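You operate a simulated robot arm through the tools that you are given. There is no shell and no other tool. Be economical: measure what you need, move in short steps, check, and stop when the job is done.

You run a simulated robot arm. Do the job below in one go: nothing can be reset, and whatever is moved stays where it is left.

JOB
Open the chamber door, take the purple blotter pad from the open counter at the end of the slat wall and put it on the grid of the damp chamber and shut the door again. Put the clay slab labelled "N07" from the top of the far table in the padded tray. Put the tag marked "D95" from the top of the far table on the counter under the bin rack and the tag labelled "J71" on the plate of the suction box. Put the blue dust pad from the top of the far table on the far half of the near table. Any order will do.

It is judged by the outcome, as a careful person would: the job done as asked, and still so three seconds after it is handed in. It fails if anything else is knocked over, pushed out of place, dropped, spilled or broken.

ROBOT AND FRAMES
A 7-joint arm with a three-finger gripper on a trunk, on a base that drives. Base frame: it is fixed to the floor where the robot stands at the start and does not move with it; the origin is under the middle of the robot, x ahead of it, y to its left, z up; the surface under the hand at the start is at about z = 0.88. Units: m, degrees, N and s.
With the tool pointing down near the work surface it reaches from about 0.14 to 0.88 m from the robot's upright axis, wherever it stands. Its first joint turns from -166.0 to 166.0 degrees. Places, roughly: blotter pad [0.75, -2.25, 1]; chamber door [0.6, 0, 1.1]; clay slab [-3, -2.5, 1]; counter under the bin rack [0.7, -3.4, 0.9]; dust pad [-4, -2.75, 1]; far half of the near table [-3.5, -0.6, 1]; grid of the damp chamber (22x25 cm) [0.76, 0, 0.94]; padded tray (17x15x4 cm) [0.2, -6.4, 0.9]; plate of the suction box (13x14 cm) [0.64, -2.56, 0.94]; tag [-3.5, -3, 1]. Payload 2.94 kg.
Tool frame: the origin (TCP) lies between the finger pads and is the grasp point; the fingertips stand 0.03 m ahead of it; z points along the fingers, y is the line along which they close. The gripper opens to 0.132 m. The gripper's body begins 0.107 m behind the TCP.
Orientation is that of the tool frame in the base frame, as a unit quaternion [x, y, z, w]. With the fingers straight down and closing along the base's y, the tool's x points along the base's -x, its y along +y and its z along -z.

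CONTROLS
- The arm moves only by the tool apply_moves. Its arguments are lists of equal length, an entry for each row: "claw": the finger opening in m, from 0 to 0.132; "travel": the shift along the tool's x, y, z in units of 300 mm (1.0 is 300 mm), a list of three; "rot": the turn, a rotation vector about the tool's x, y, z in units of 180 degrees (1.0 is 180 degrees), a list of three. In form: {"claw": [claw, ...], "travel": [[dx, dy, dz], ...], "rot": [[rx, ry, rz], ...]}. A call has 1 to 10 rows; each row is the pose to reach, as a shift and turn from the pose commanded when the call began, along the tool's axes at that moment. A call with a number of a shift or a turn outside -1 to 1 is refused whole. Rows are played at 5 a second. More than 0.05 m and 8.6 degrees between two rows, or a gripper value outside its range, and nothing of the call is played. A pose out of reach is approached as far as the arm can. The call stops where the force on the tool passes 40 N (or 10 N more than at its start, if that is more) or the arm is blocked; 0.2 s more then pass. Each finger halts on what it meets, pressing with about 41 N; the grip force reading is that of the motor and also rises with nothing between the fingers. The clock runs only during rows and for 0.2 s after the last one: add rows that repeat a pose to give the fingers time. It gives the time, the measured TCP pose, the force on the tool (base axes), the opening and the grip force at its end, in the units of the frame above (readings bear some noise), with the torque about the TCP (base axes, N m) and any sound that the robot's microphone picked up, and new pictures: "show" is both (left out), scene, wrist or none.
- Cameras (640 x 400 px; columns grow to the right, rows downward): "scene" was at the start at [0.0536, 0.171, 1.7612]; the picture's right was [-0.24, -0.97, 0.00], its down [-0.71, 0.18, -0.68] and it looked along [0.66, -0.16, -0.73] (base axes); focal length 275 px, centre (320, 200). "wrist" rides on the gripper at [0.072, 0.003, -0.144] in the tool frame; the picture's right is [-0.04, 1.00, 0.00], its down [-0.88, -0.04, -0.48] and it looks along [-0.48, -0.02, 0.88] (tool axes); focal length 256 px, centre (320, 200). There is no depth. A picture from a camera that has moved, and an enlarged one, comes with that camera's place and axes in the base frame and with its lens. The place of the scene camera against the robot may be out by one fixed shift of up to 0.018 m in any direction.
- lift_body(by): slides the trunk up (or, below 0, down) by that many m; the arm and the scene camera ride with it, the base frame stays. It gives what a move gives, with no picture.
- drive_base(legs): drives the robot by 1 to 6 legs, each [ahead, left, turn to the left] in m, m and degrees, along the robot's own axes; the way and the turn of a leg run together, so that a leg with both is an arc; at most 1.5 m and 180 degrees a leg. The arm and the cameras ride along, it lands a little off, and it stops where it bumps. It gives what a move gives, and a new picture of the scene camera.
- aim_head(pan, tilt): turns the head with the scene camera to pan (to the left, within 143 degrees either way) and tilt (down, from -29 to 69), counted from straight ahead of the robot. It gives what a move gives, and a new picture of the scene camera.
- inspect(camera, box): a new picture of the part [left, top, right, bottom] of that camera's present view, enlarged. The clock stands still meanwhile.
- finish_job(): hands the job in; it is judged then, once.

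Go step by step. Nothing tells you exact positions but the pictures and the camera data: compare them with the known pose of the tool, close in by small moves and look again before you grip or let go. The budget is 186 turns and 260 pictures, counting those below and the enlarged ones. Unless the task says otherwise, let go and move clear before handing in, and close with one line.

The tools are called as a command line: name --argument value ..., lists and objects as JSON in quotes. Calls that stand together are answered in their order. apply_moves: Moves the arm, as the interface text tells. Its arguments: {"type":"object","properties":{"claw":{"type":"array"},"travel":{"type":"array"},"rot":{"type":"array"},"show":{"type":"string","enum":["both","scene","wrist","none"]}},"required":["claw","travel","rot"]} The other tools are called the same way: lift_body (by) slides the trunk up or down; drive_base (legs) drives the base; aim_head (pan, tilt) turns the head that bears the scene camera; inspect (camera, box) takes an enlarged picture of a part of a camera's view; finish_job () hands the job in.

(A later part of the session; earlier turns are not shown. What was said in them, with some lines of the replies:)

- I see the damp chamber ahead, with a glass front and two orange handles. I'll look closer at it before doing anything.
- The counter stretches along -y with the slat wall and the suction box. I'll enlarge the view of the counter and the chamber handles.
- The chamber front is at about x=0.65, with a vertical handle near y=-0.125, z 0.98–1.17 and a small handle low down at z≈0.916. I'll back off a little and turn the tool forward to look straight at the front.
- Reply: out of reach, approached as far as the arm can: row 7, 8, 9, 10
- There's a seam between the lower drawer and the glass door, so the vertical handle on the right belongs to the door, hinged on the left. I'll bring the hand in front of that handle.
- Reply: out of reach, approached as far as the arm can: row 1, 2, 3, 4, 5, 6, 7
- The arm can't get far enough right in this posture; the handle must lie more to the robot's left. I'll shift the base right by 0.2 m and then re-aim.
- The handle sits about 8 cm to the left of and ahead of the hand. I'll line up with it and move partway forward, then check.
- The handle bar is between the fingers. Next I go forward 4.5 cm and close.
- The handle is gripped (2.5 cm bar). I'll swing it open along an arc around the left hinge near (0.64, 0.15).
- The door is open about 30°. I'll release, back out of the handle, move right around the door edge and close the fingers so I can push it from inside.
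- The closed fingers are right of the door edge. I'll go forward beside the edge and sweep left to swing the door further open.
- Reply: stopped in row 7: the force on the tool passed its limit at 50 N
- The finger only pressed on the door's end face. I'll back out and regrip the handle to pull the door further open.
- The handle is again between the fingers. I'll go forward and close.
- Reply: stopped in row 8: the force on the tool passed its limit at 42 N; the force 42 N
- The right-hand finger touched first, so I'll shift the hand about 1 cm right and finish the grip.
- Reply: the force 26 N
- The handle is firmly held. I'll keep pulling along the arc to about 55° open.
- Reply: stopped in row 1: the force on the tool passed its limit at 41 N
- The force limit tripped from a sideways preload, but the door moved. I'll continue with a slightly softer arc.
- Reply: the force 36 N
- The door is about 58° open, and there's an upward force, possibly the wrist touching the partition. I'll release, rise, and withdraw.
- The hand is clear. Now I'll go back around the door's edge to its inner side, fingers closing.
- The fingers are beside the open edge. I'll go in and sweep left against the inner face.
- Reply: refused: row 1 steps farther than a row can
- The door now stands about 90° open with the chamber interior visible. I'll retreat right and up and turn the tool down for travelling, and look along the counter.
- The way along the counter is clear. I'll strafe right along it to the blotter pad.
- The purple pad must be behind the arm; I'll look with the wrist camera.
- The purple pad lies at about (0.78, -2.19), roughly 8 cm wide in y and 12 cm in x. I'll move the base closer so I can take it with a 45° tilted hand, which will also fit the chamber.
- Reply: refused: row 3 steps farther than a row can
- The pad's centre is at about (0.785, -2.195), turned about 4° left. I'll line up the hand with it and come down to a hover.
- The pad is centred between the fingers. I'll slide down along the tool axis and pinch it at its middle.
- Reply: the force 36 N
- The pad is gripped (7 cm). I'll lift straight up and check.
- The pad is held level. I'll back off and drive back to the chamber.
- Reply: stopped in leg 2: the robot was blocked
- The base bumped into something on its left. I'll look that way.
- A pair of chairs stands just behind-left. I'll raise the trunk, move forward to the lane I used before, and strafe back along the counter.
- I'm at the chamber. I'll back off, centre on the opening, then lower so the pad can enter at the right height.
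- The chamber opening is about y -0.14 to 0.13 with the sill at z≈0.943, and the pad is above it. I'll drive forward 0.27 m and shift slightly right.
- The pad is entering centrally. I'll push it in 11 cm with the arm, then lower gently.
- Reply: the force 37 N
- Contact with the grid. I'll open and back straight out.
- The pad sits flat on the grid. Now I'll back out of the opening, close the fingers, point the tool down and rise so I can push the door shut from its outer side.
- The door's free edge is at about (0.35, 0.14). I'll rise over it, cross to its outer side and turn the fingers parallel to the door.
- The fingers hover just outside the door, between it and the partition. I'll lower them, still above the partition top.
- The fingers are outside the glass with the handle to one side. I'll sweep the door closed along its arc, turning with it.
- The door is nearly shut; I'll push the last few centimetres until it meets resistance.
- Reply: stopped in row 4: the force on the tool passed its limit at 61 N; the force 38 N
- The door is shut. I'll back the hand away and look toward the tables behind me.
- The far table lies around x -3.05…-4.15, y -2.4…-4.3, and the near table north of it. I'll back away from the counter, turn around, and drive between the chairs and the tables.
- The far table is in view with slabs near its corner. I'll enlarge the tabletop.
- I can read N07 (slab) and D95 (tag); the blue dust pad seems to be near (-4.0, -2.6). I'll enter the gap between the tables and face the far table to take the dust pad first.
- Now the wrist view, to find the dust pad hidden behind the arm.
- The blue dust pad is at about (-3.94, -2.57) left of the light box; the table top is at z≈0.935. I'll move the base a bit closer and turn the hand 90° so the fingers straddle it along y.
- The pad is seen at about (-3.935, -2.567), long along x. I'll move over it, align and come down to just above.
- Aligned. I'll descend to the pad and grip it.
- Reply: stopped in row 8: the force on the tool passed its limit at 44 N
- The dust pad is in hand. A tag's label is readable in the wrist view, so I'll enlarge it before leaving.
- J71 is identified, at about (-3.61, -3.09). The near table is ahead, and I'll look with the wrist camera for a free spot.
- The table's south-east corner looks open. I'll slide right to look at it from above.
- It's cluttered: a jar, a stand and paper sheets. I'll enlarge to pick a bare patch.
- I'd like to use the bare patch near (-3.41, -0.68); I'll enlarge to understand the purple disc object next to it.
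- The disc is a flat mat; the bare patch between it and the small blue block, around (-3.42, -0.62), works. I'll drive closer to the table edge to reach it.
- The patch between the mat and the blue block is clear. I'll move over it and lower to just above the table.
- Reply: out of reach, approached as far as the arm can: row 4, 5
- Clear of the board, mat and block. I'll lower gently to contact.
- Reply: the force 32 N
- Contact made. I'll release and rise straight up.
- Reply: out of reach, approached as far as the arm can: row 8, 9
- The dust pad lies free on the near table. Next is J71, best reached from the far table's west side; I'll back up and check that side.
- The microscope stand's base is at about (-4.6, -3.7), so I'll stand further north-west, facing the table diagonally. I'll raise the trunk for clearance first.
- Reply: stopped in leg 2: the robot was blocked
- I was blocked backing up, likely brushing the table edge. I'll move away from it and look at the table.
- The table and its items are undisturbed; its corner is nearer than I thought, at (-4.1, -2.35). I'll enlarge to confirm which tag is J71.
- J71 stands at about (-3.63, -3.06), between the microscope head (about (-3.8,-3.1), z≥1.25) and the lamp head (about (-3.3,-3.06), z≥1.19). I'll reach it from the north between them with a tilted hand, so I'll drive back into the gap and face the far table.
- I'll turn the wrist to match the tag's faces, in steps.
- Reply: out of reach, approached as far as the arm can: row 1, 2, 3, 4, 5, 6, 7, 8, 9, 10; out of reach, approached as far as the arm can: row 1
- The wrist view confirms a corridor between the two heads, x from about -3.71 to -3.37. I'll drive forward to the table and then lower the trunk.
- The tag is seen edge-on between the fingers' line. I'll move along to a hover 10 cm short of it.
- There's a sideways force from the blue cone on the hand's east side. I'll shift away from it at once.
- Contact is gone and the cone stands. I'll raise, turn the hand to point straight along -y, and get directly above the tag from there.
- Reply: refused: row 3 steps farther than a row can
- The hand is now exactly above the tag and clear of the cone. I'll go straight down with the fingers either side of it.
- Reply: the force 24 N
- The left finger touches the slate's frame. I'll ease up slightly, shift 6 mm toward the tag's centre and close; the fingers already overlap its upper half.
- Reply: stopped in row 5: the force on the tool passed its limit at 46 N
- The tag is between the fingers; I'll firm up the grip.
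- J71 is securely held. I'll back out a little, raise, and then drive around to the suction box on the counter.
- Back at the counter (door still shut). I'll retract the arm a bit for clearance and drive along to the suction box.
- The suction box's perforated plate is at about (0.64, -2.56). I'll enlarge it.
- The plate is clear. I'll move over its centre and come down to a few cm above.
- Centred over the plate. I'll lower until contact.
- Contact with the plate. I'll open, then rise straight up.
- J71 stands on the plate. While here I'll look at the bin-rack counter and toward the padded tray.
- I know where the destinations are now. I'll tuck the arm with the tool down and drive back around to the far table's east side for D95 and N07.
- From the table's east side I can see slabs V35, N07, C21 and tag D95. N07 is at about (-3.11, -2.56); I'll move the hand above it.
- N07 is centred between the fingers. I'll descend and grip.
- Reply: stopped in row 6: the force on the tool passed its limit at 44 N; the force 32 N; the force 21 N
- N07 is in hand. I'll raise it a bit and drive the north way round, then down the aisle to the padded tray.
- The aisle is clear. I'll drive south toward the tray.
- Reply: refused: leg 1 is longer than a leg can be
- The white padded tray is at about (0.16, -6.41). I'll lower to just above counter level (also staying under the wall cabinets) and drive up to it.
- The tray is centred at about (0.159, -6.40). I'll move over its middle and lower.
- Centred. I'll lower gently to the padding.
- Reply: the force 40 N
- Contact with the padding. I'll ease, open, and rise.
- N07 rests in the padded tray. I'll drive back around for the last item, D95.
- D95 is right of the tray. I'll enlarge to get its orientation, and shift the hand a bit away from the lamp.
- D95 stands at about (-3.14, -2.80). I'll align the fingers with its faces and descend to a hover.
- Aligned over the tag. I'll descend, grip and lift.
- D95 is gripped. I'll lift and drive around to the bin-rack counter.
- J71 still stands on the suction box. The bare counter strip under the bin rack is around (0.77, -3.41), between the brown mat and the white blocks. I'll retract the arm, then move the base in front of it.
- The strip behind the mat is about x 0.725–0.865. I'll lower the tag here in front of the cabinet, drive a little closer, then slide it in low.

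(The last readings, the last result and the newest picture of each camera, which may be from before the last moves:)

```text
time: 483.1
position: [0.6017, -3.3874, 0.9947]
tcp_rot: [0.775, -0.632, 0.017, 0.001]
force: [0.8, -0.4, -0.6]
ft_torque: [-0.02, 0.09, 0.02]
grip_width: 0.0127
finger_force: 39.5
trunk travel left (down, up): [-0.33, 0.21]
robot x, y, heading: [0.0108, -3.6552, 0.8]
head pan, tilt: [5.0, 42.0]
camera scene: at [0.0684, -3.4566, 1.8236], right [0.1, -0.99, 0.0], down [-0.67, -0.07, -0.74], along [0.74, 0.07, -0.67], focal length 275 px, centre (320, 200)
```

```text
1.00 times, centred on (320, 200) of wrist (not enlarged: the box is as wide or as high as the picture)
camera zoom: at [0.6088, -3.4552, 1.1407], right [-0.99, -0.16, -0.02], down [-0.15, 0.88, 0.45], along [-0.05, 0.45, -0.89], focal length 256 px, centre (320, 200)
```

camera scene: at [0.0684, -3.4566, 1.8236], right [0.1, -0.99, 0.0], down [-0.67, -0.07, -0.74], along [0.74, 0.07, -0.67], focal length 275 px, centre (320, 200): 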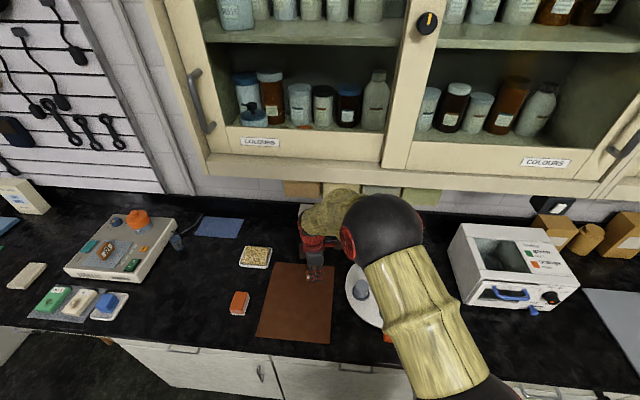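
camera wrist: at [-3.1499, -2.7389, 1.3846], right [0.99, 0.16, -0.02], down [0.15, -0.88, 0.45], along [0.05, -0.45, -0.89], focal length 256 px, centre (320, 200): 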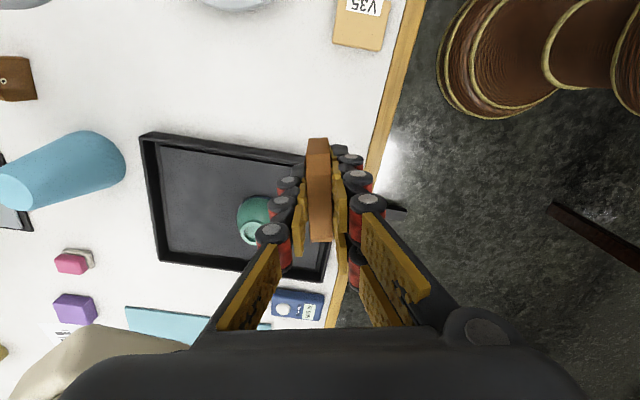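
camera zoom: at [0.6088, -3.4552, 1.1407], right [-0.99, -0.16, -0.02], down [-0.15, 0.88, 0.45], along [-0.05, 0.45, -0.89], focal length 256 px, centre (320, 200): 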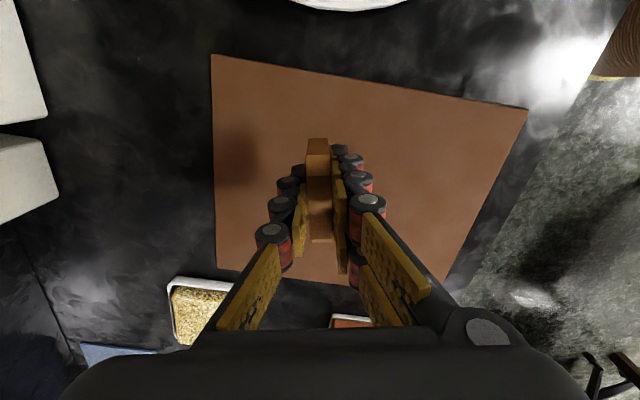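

The elbow rides at about z 1.45 near the cabinet front, so I'll re-pose: back off, raise the hand relative to the trunk, lower the trunk, and come back in with the elbow lower.

drive_base --legs '[[-0.14, 0, 0]]'

apply_moves --claw '[0, 0, 0, 0, 0]' --travel '[[0, 0, -0.14], [0, 0, -0.28], [0, 0, -0.42], [0, 0, -0.56], [0, 0, -0.68]]' --rot '[[0, 0, 0], [0, 0, 0], [0, 0, 0], [0, 0, 0], [0, 0, 0]]' --show "none"

lift_body --by -0.2

drive_base --legs '[[0.15, 0, 0]]'

```text
time: 484.4
position: [0.4589, -3.389, 0.9974]
tcp_rot: [0.775, -0.632, 0.019, 0.001]
force: [0.7, 0.0, -0.4]
ft_torque: [-0.01, -0.07, -0.04]
grip_width: 0.0127
finger_force: 39.6
trunk travel left (down, up): [-0.33, 0.21]
robot x, y, heading: [-0.1334, -3.6555, 0.9]
head pan, tilt: [5.0, 42.0]
camera scene: at [-0.0769, -3.4587, 1.8237], right [0.1, -0.99, 0.0], down [-0.67, -0.07, -0.74], along [0.74, 0.07, -0.67], focal length 275 px, centre (320, 200)
```

scene: 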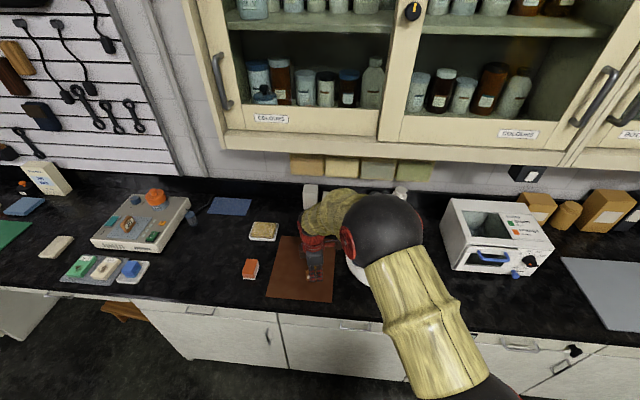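

```text
time: 485.6
position: [0.4526, -3.3847, 1.2]
tcp_rot: [0.775, -0.632, 0.018, 0.002]
force: [-0.1, -0.6, -1.4]
ft_torque: [-0.01, -0.01, 0.02]
grip_width: 0.0125
finger_force: 39.8
trunk travel left (down, up): [-0.33, 0.21]
robot x, y, heading: [-0.1305, -3.6588, 0.7]
head pan, tilt: [5.0, 42.0]
```

```text
time: 487.8
position: [0.454, -3.3859, 0.999]
tcp_rot: [0.775, -0.632, 0.017, 0.001]
force: [0.5, -0.3, -0.1]
ft_torque: [-0.02, 0.02, -0.01]
grip_width: 0.0126
finger_force: 38.8
trunk travel left (down, up): [-0.13, 0.41]
robot x, y, heading: [-0.1314, -3.6592, 0.5]
head pan, tilt: [5.0, 42.0]
```

```text
time: 489.2
position: [0.6046, -3.3852, 0.9993]
tcp_rot: [0.774, -0.633, 0.018, 0.001]
force: [-0.3, -0.8, 0.0]
ft_torque: [0.02, -0.01, 0.01]
grip_width: 0.0126
finger_force: 39.5
trunk travel left (down, up): [-0.13, 0.41]
robot x, y, heading: [0.0169, -3.6527, 0.6]
head pan, tilt: [5.0, 42.0]
camera scene: at [0.0746, -3.4569, 1.6236], right [0.1, -1.0, 0.0], down [-0.67, -0.07, -0.74], along [0.74, 0.07, -0.67], focal length 275 px, centre (320, 200)
```

scene: 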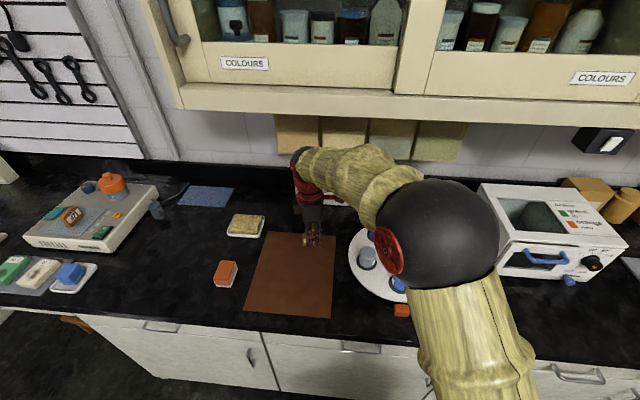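

The elbow is lower and further back now, and the cabinet bottom is at about z 1.39. I'll dip slightly and slide the tag in over the bare strip.

apply_moves --claw '[0, 0, 0, 0, 0]' --travel '[[0, 0, 0.11], [0.04, -0.143, 0.11], [0.08, -0.287, 0.11], [0.12, -0.43, 0.11], [0.162, -0.57, 0.11]]' --rot '[[0, 0, 0], [0, 0, 0], [0, 0, 0], [0, 0, 0], [0, 0, 0]]'

```text
time: 490.4
position: [0.78, -3.4002, 0.9717]
tcp_rot: [0.773, -0.634, 0.018, 0.002]
force: [-1.0, -0.2, 0.1]
ft_torque: [0.01, -0.03, 0.0]
grip_width: 0.0129
finger_force: 39.3
trunk travel left (down, up): [-0.13, 0.41]
robot x, y, heading: [0.0149, -3.6537, 0.5]
head pan, tilt: [5.0, 42.0]
camera scene: at [0.075, -3.4568, 1.6236], right [0.1, -1.0, 0.0], down [-0.67, -0.07, -0.74], along [0.74, 0.07, -0.67], focal length 275 px, centre (320, 200)
camera wrist: at [0.7866, -3.4682, 1.1167], right [-0.99, -0.16, -0.02], down [-0.15, 0.88, 0.45], along [-0.05, 0.45, -0.89], focal length 256 px, centre (320, 200)
```

scene: 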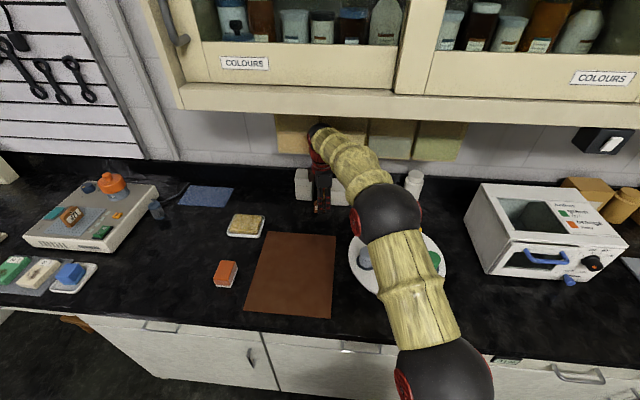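
wrist: 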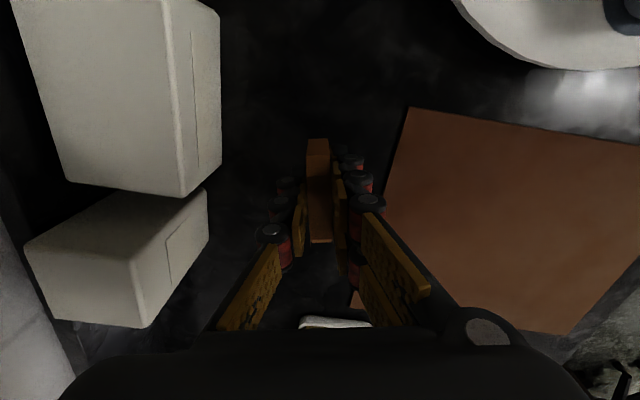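

The tag is over bare counter between the mat and the white blocks. I'll lower it.

apply_moves --claw '[0, 0, 0]' --travel '[[0, 0, 0.05], [0, 0, 0.09], [0, 0, 0.115]]' --rot '[[0, 0, 0], [0, 0, 0], [0, 0, 0]]' --show "none"

apply_moves --claw '[0, 0, 0, 0]' --travel '[[0, 0, 0.01], [0, 0, 0.02], [0, 0, 0.03], [0, 0, 0.04]]' --rot '[[0, 0, 0], [0, 0, 0], [0, 0, 0], [0, 0, 0]]' --show "none"

```text
time: 491.2
position: [0.7807, -3.4016, 0.9369]
tcp_rot: [0.774, -0.633, 0.018, 0.001]
force: [0.5, -0.1, 0.1]
ft_torque: [0.02, 0.02, 0.0]
grip_width: 0.0127
finger_force: 39.4
trunk travel left (down, up): [-0.13, 0.41]
robot x, y, heading: [0.0182, -3.6562, 0.5]
head pan, tilt: [5.0, 42.0]
```

```text
time: 492.2
position: [0.7826, -3.4, 0.9257]
tcp_rot: [0.774, -0.633, 0.018, 0.001]
force: [0.2, 0.3, -0.5]
ft_torque: [0.03, 0.0, -0.01]
grip_width: 0.0126
finger_force: 39.0
trunk travel left (down, up): [-0.13, 0.41]
robot x, y, heading: [0.0168, -3.6527, 0.5]
head pan, tilt: [5.0, 42.0]
```

apply_moves --claw '[0, 0, 0, 0]' --travel '[[0, 0, 0.01], [0, 0, 0.02], [0, 0, 0.03], [0, 0, 0.04]]' --rot '[[0, 0, 0], [0, 0, 0], [0, 0, 0], [0, 0, 0]]' --show "wrist"

```text
time: 493.2
position: [0.7834, -3.401, 0.9158]
tcp_rot: [0.774, -0.633, 0.019, 0.001]
force: [-1.2, 0.0, 5.1]
ft_torque: [0.05, 0.11, 0.0]
grip_width: 0.0126
finger_force: 39.1
trunk travel left (down, up): [-0.13, 0.41]
robot x, y, heading: [0.0159, -3.656, 0.6]
head pan, tilt: [5.0, 42.0]
camera wrist: at [0.7891, -3.4694, 1.0607], right [-0.99, -0.16, -0.02], down [-0.15, 0.88, 0.45], along [-0.05, 0.45, -0.89], focal length 256 px, centre (320, 200)
```

wrist: 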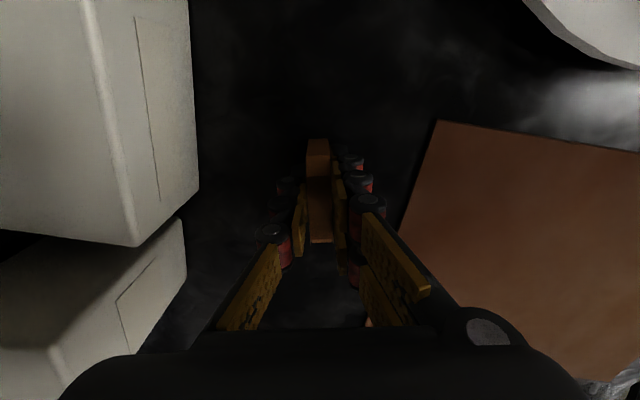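

Contact. I'll open, rise a little, and pull back out from under the cabinet.

apply_moves --claw '[0.02, 0.035, 0.045, 0.045, 0.045, 0.045, 0.045, 0.045]' --travel '[[0, 0, 0], [0, 0, -0.005], [0, 0, -0.005], [0, 0, -0.08], [0, 0, -0.2], [0, 0, -0.3], [-0.03, 0.12, -0.3], [-0.06, 0.26, -0.3]]' --rot '[[0, 0, 0], [0, 0, 0], [0, 0, 0], [0, 0, 0], [0, 0, 0], [0, 0, 0], [0, 0, 0], [0, 0, 0]]'

drive_base --legs '[[-0.25, 0, 0]]'

inspect --camera "scene" --box '[220, 140, 400, 250]'

```text
time: 495.0
position: [0.701, -3.3968, 1.0035]
tcp_rot: [0.774, -0.633, 0.018, 0.002]
force: [-0.5, -0.2, -0.4]
ft_torque: [0.02, -0.02, -0.01]
grip_width: 0.0451
finger_force: 0.0
trunk travel left (down, up): [-0.13, 0.41]
robot x, y, heading: [0.0214, -3.6561, 0.4]
head pan, tilt: [5.0, 42.0]
camera scene: at [0.0742, -3.4571, 1.6237], right [0.1, -1.0, 0.0], down [-0.67, -0.07, -0.74], along [0.74, 0.07, -0.67], focal length 275 px, centre (320, 200)
camera wrist: at [0.7061, -3.465, 1.149], right [-0.99, -0.16, -0.02], down [-0.15, 0.88, 0.45], along [-0.05, 0.45, -0.89], focal length 256 px, centre (320, 200)
```

scene: 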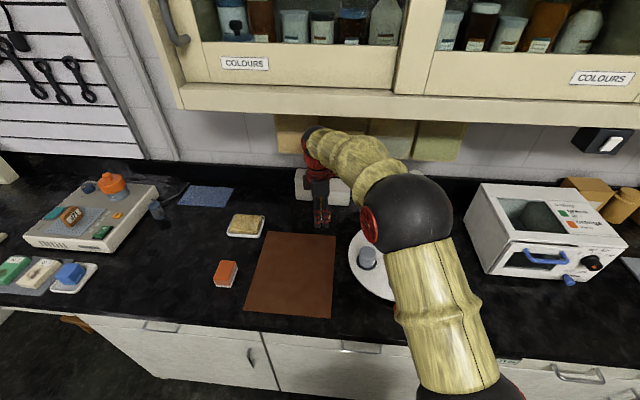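
wrist: 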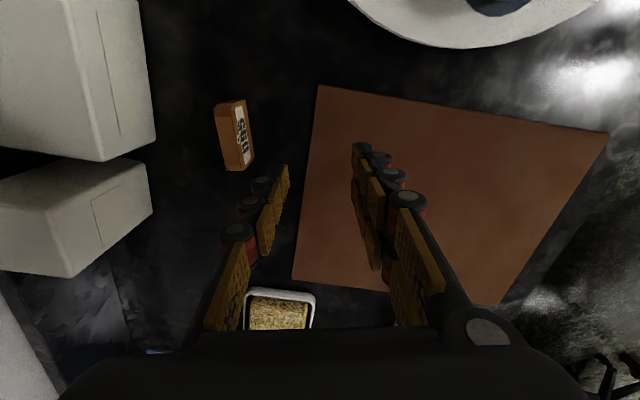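

```text
time: 496.8
position: [0.4453, -3.3998, 1.0036]
tcp_rot: [0.774, -0.633, 0.018, 0.002]
force: [0.5, -0.7, 0.4]
ft_torque: [0.02, -0.01, 0.0]
grip_width: 0.045
finger_force: 0.1
trunk travel left (down, up): [-0.13, 0.41]
robot x, y, heading: [-0.2375, -3.6571, 0.5]
head pan, tilt: [5.0, 42.0]
camera scene: at [-0.1813, -3.4597, 1.6237], right [0.1, -1.0, 0.0], down [-0.67, -0.07, -0.74], along [0.74, 0.07, -0.67], focal length 275 px, centre (320, 200)
```

scene: 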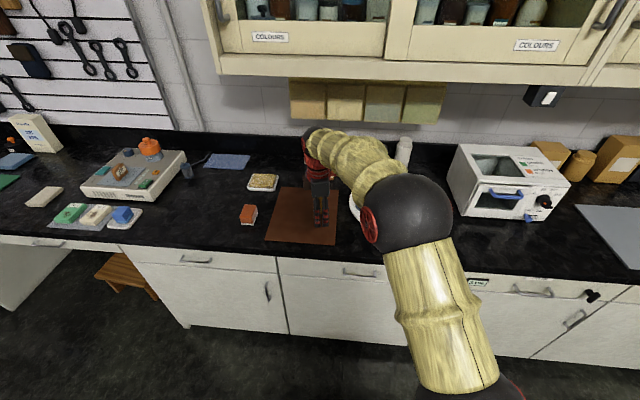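

```text
3.56 times, centred on (310, 195) of scene
camera zoom: at [-0.1813, -3.4597, 1.6237], right [0.1, -1.0, 0.0], down [-0.67, -0.07, -0.74], along [0.74, 0.07, -0.67], focal length 977 px, centre (356, 218)
```

zoom: 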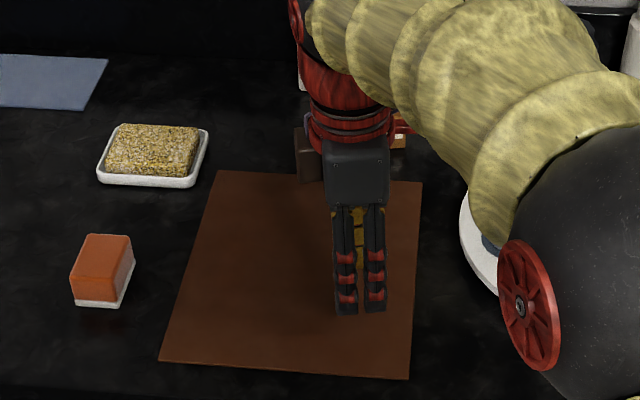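

D95 stands on the counter under the bin rack, J71 is on the suction box, N07 is in the padded tray, and the blue dust pad is on the near table. The blotter pad is on the chamber grid with the door shut. The hand is empty and clear, so I'm handing in.

finish_job

```text
The job is handed in.
```

All five items are placed as asked and the chamber door is shut, and I've handed the job in; the result isn't known yet. The hand brushed the blue cone on the far table once (it stayed standing), and the base bumped the chairs and the table edge once each while driving.
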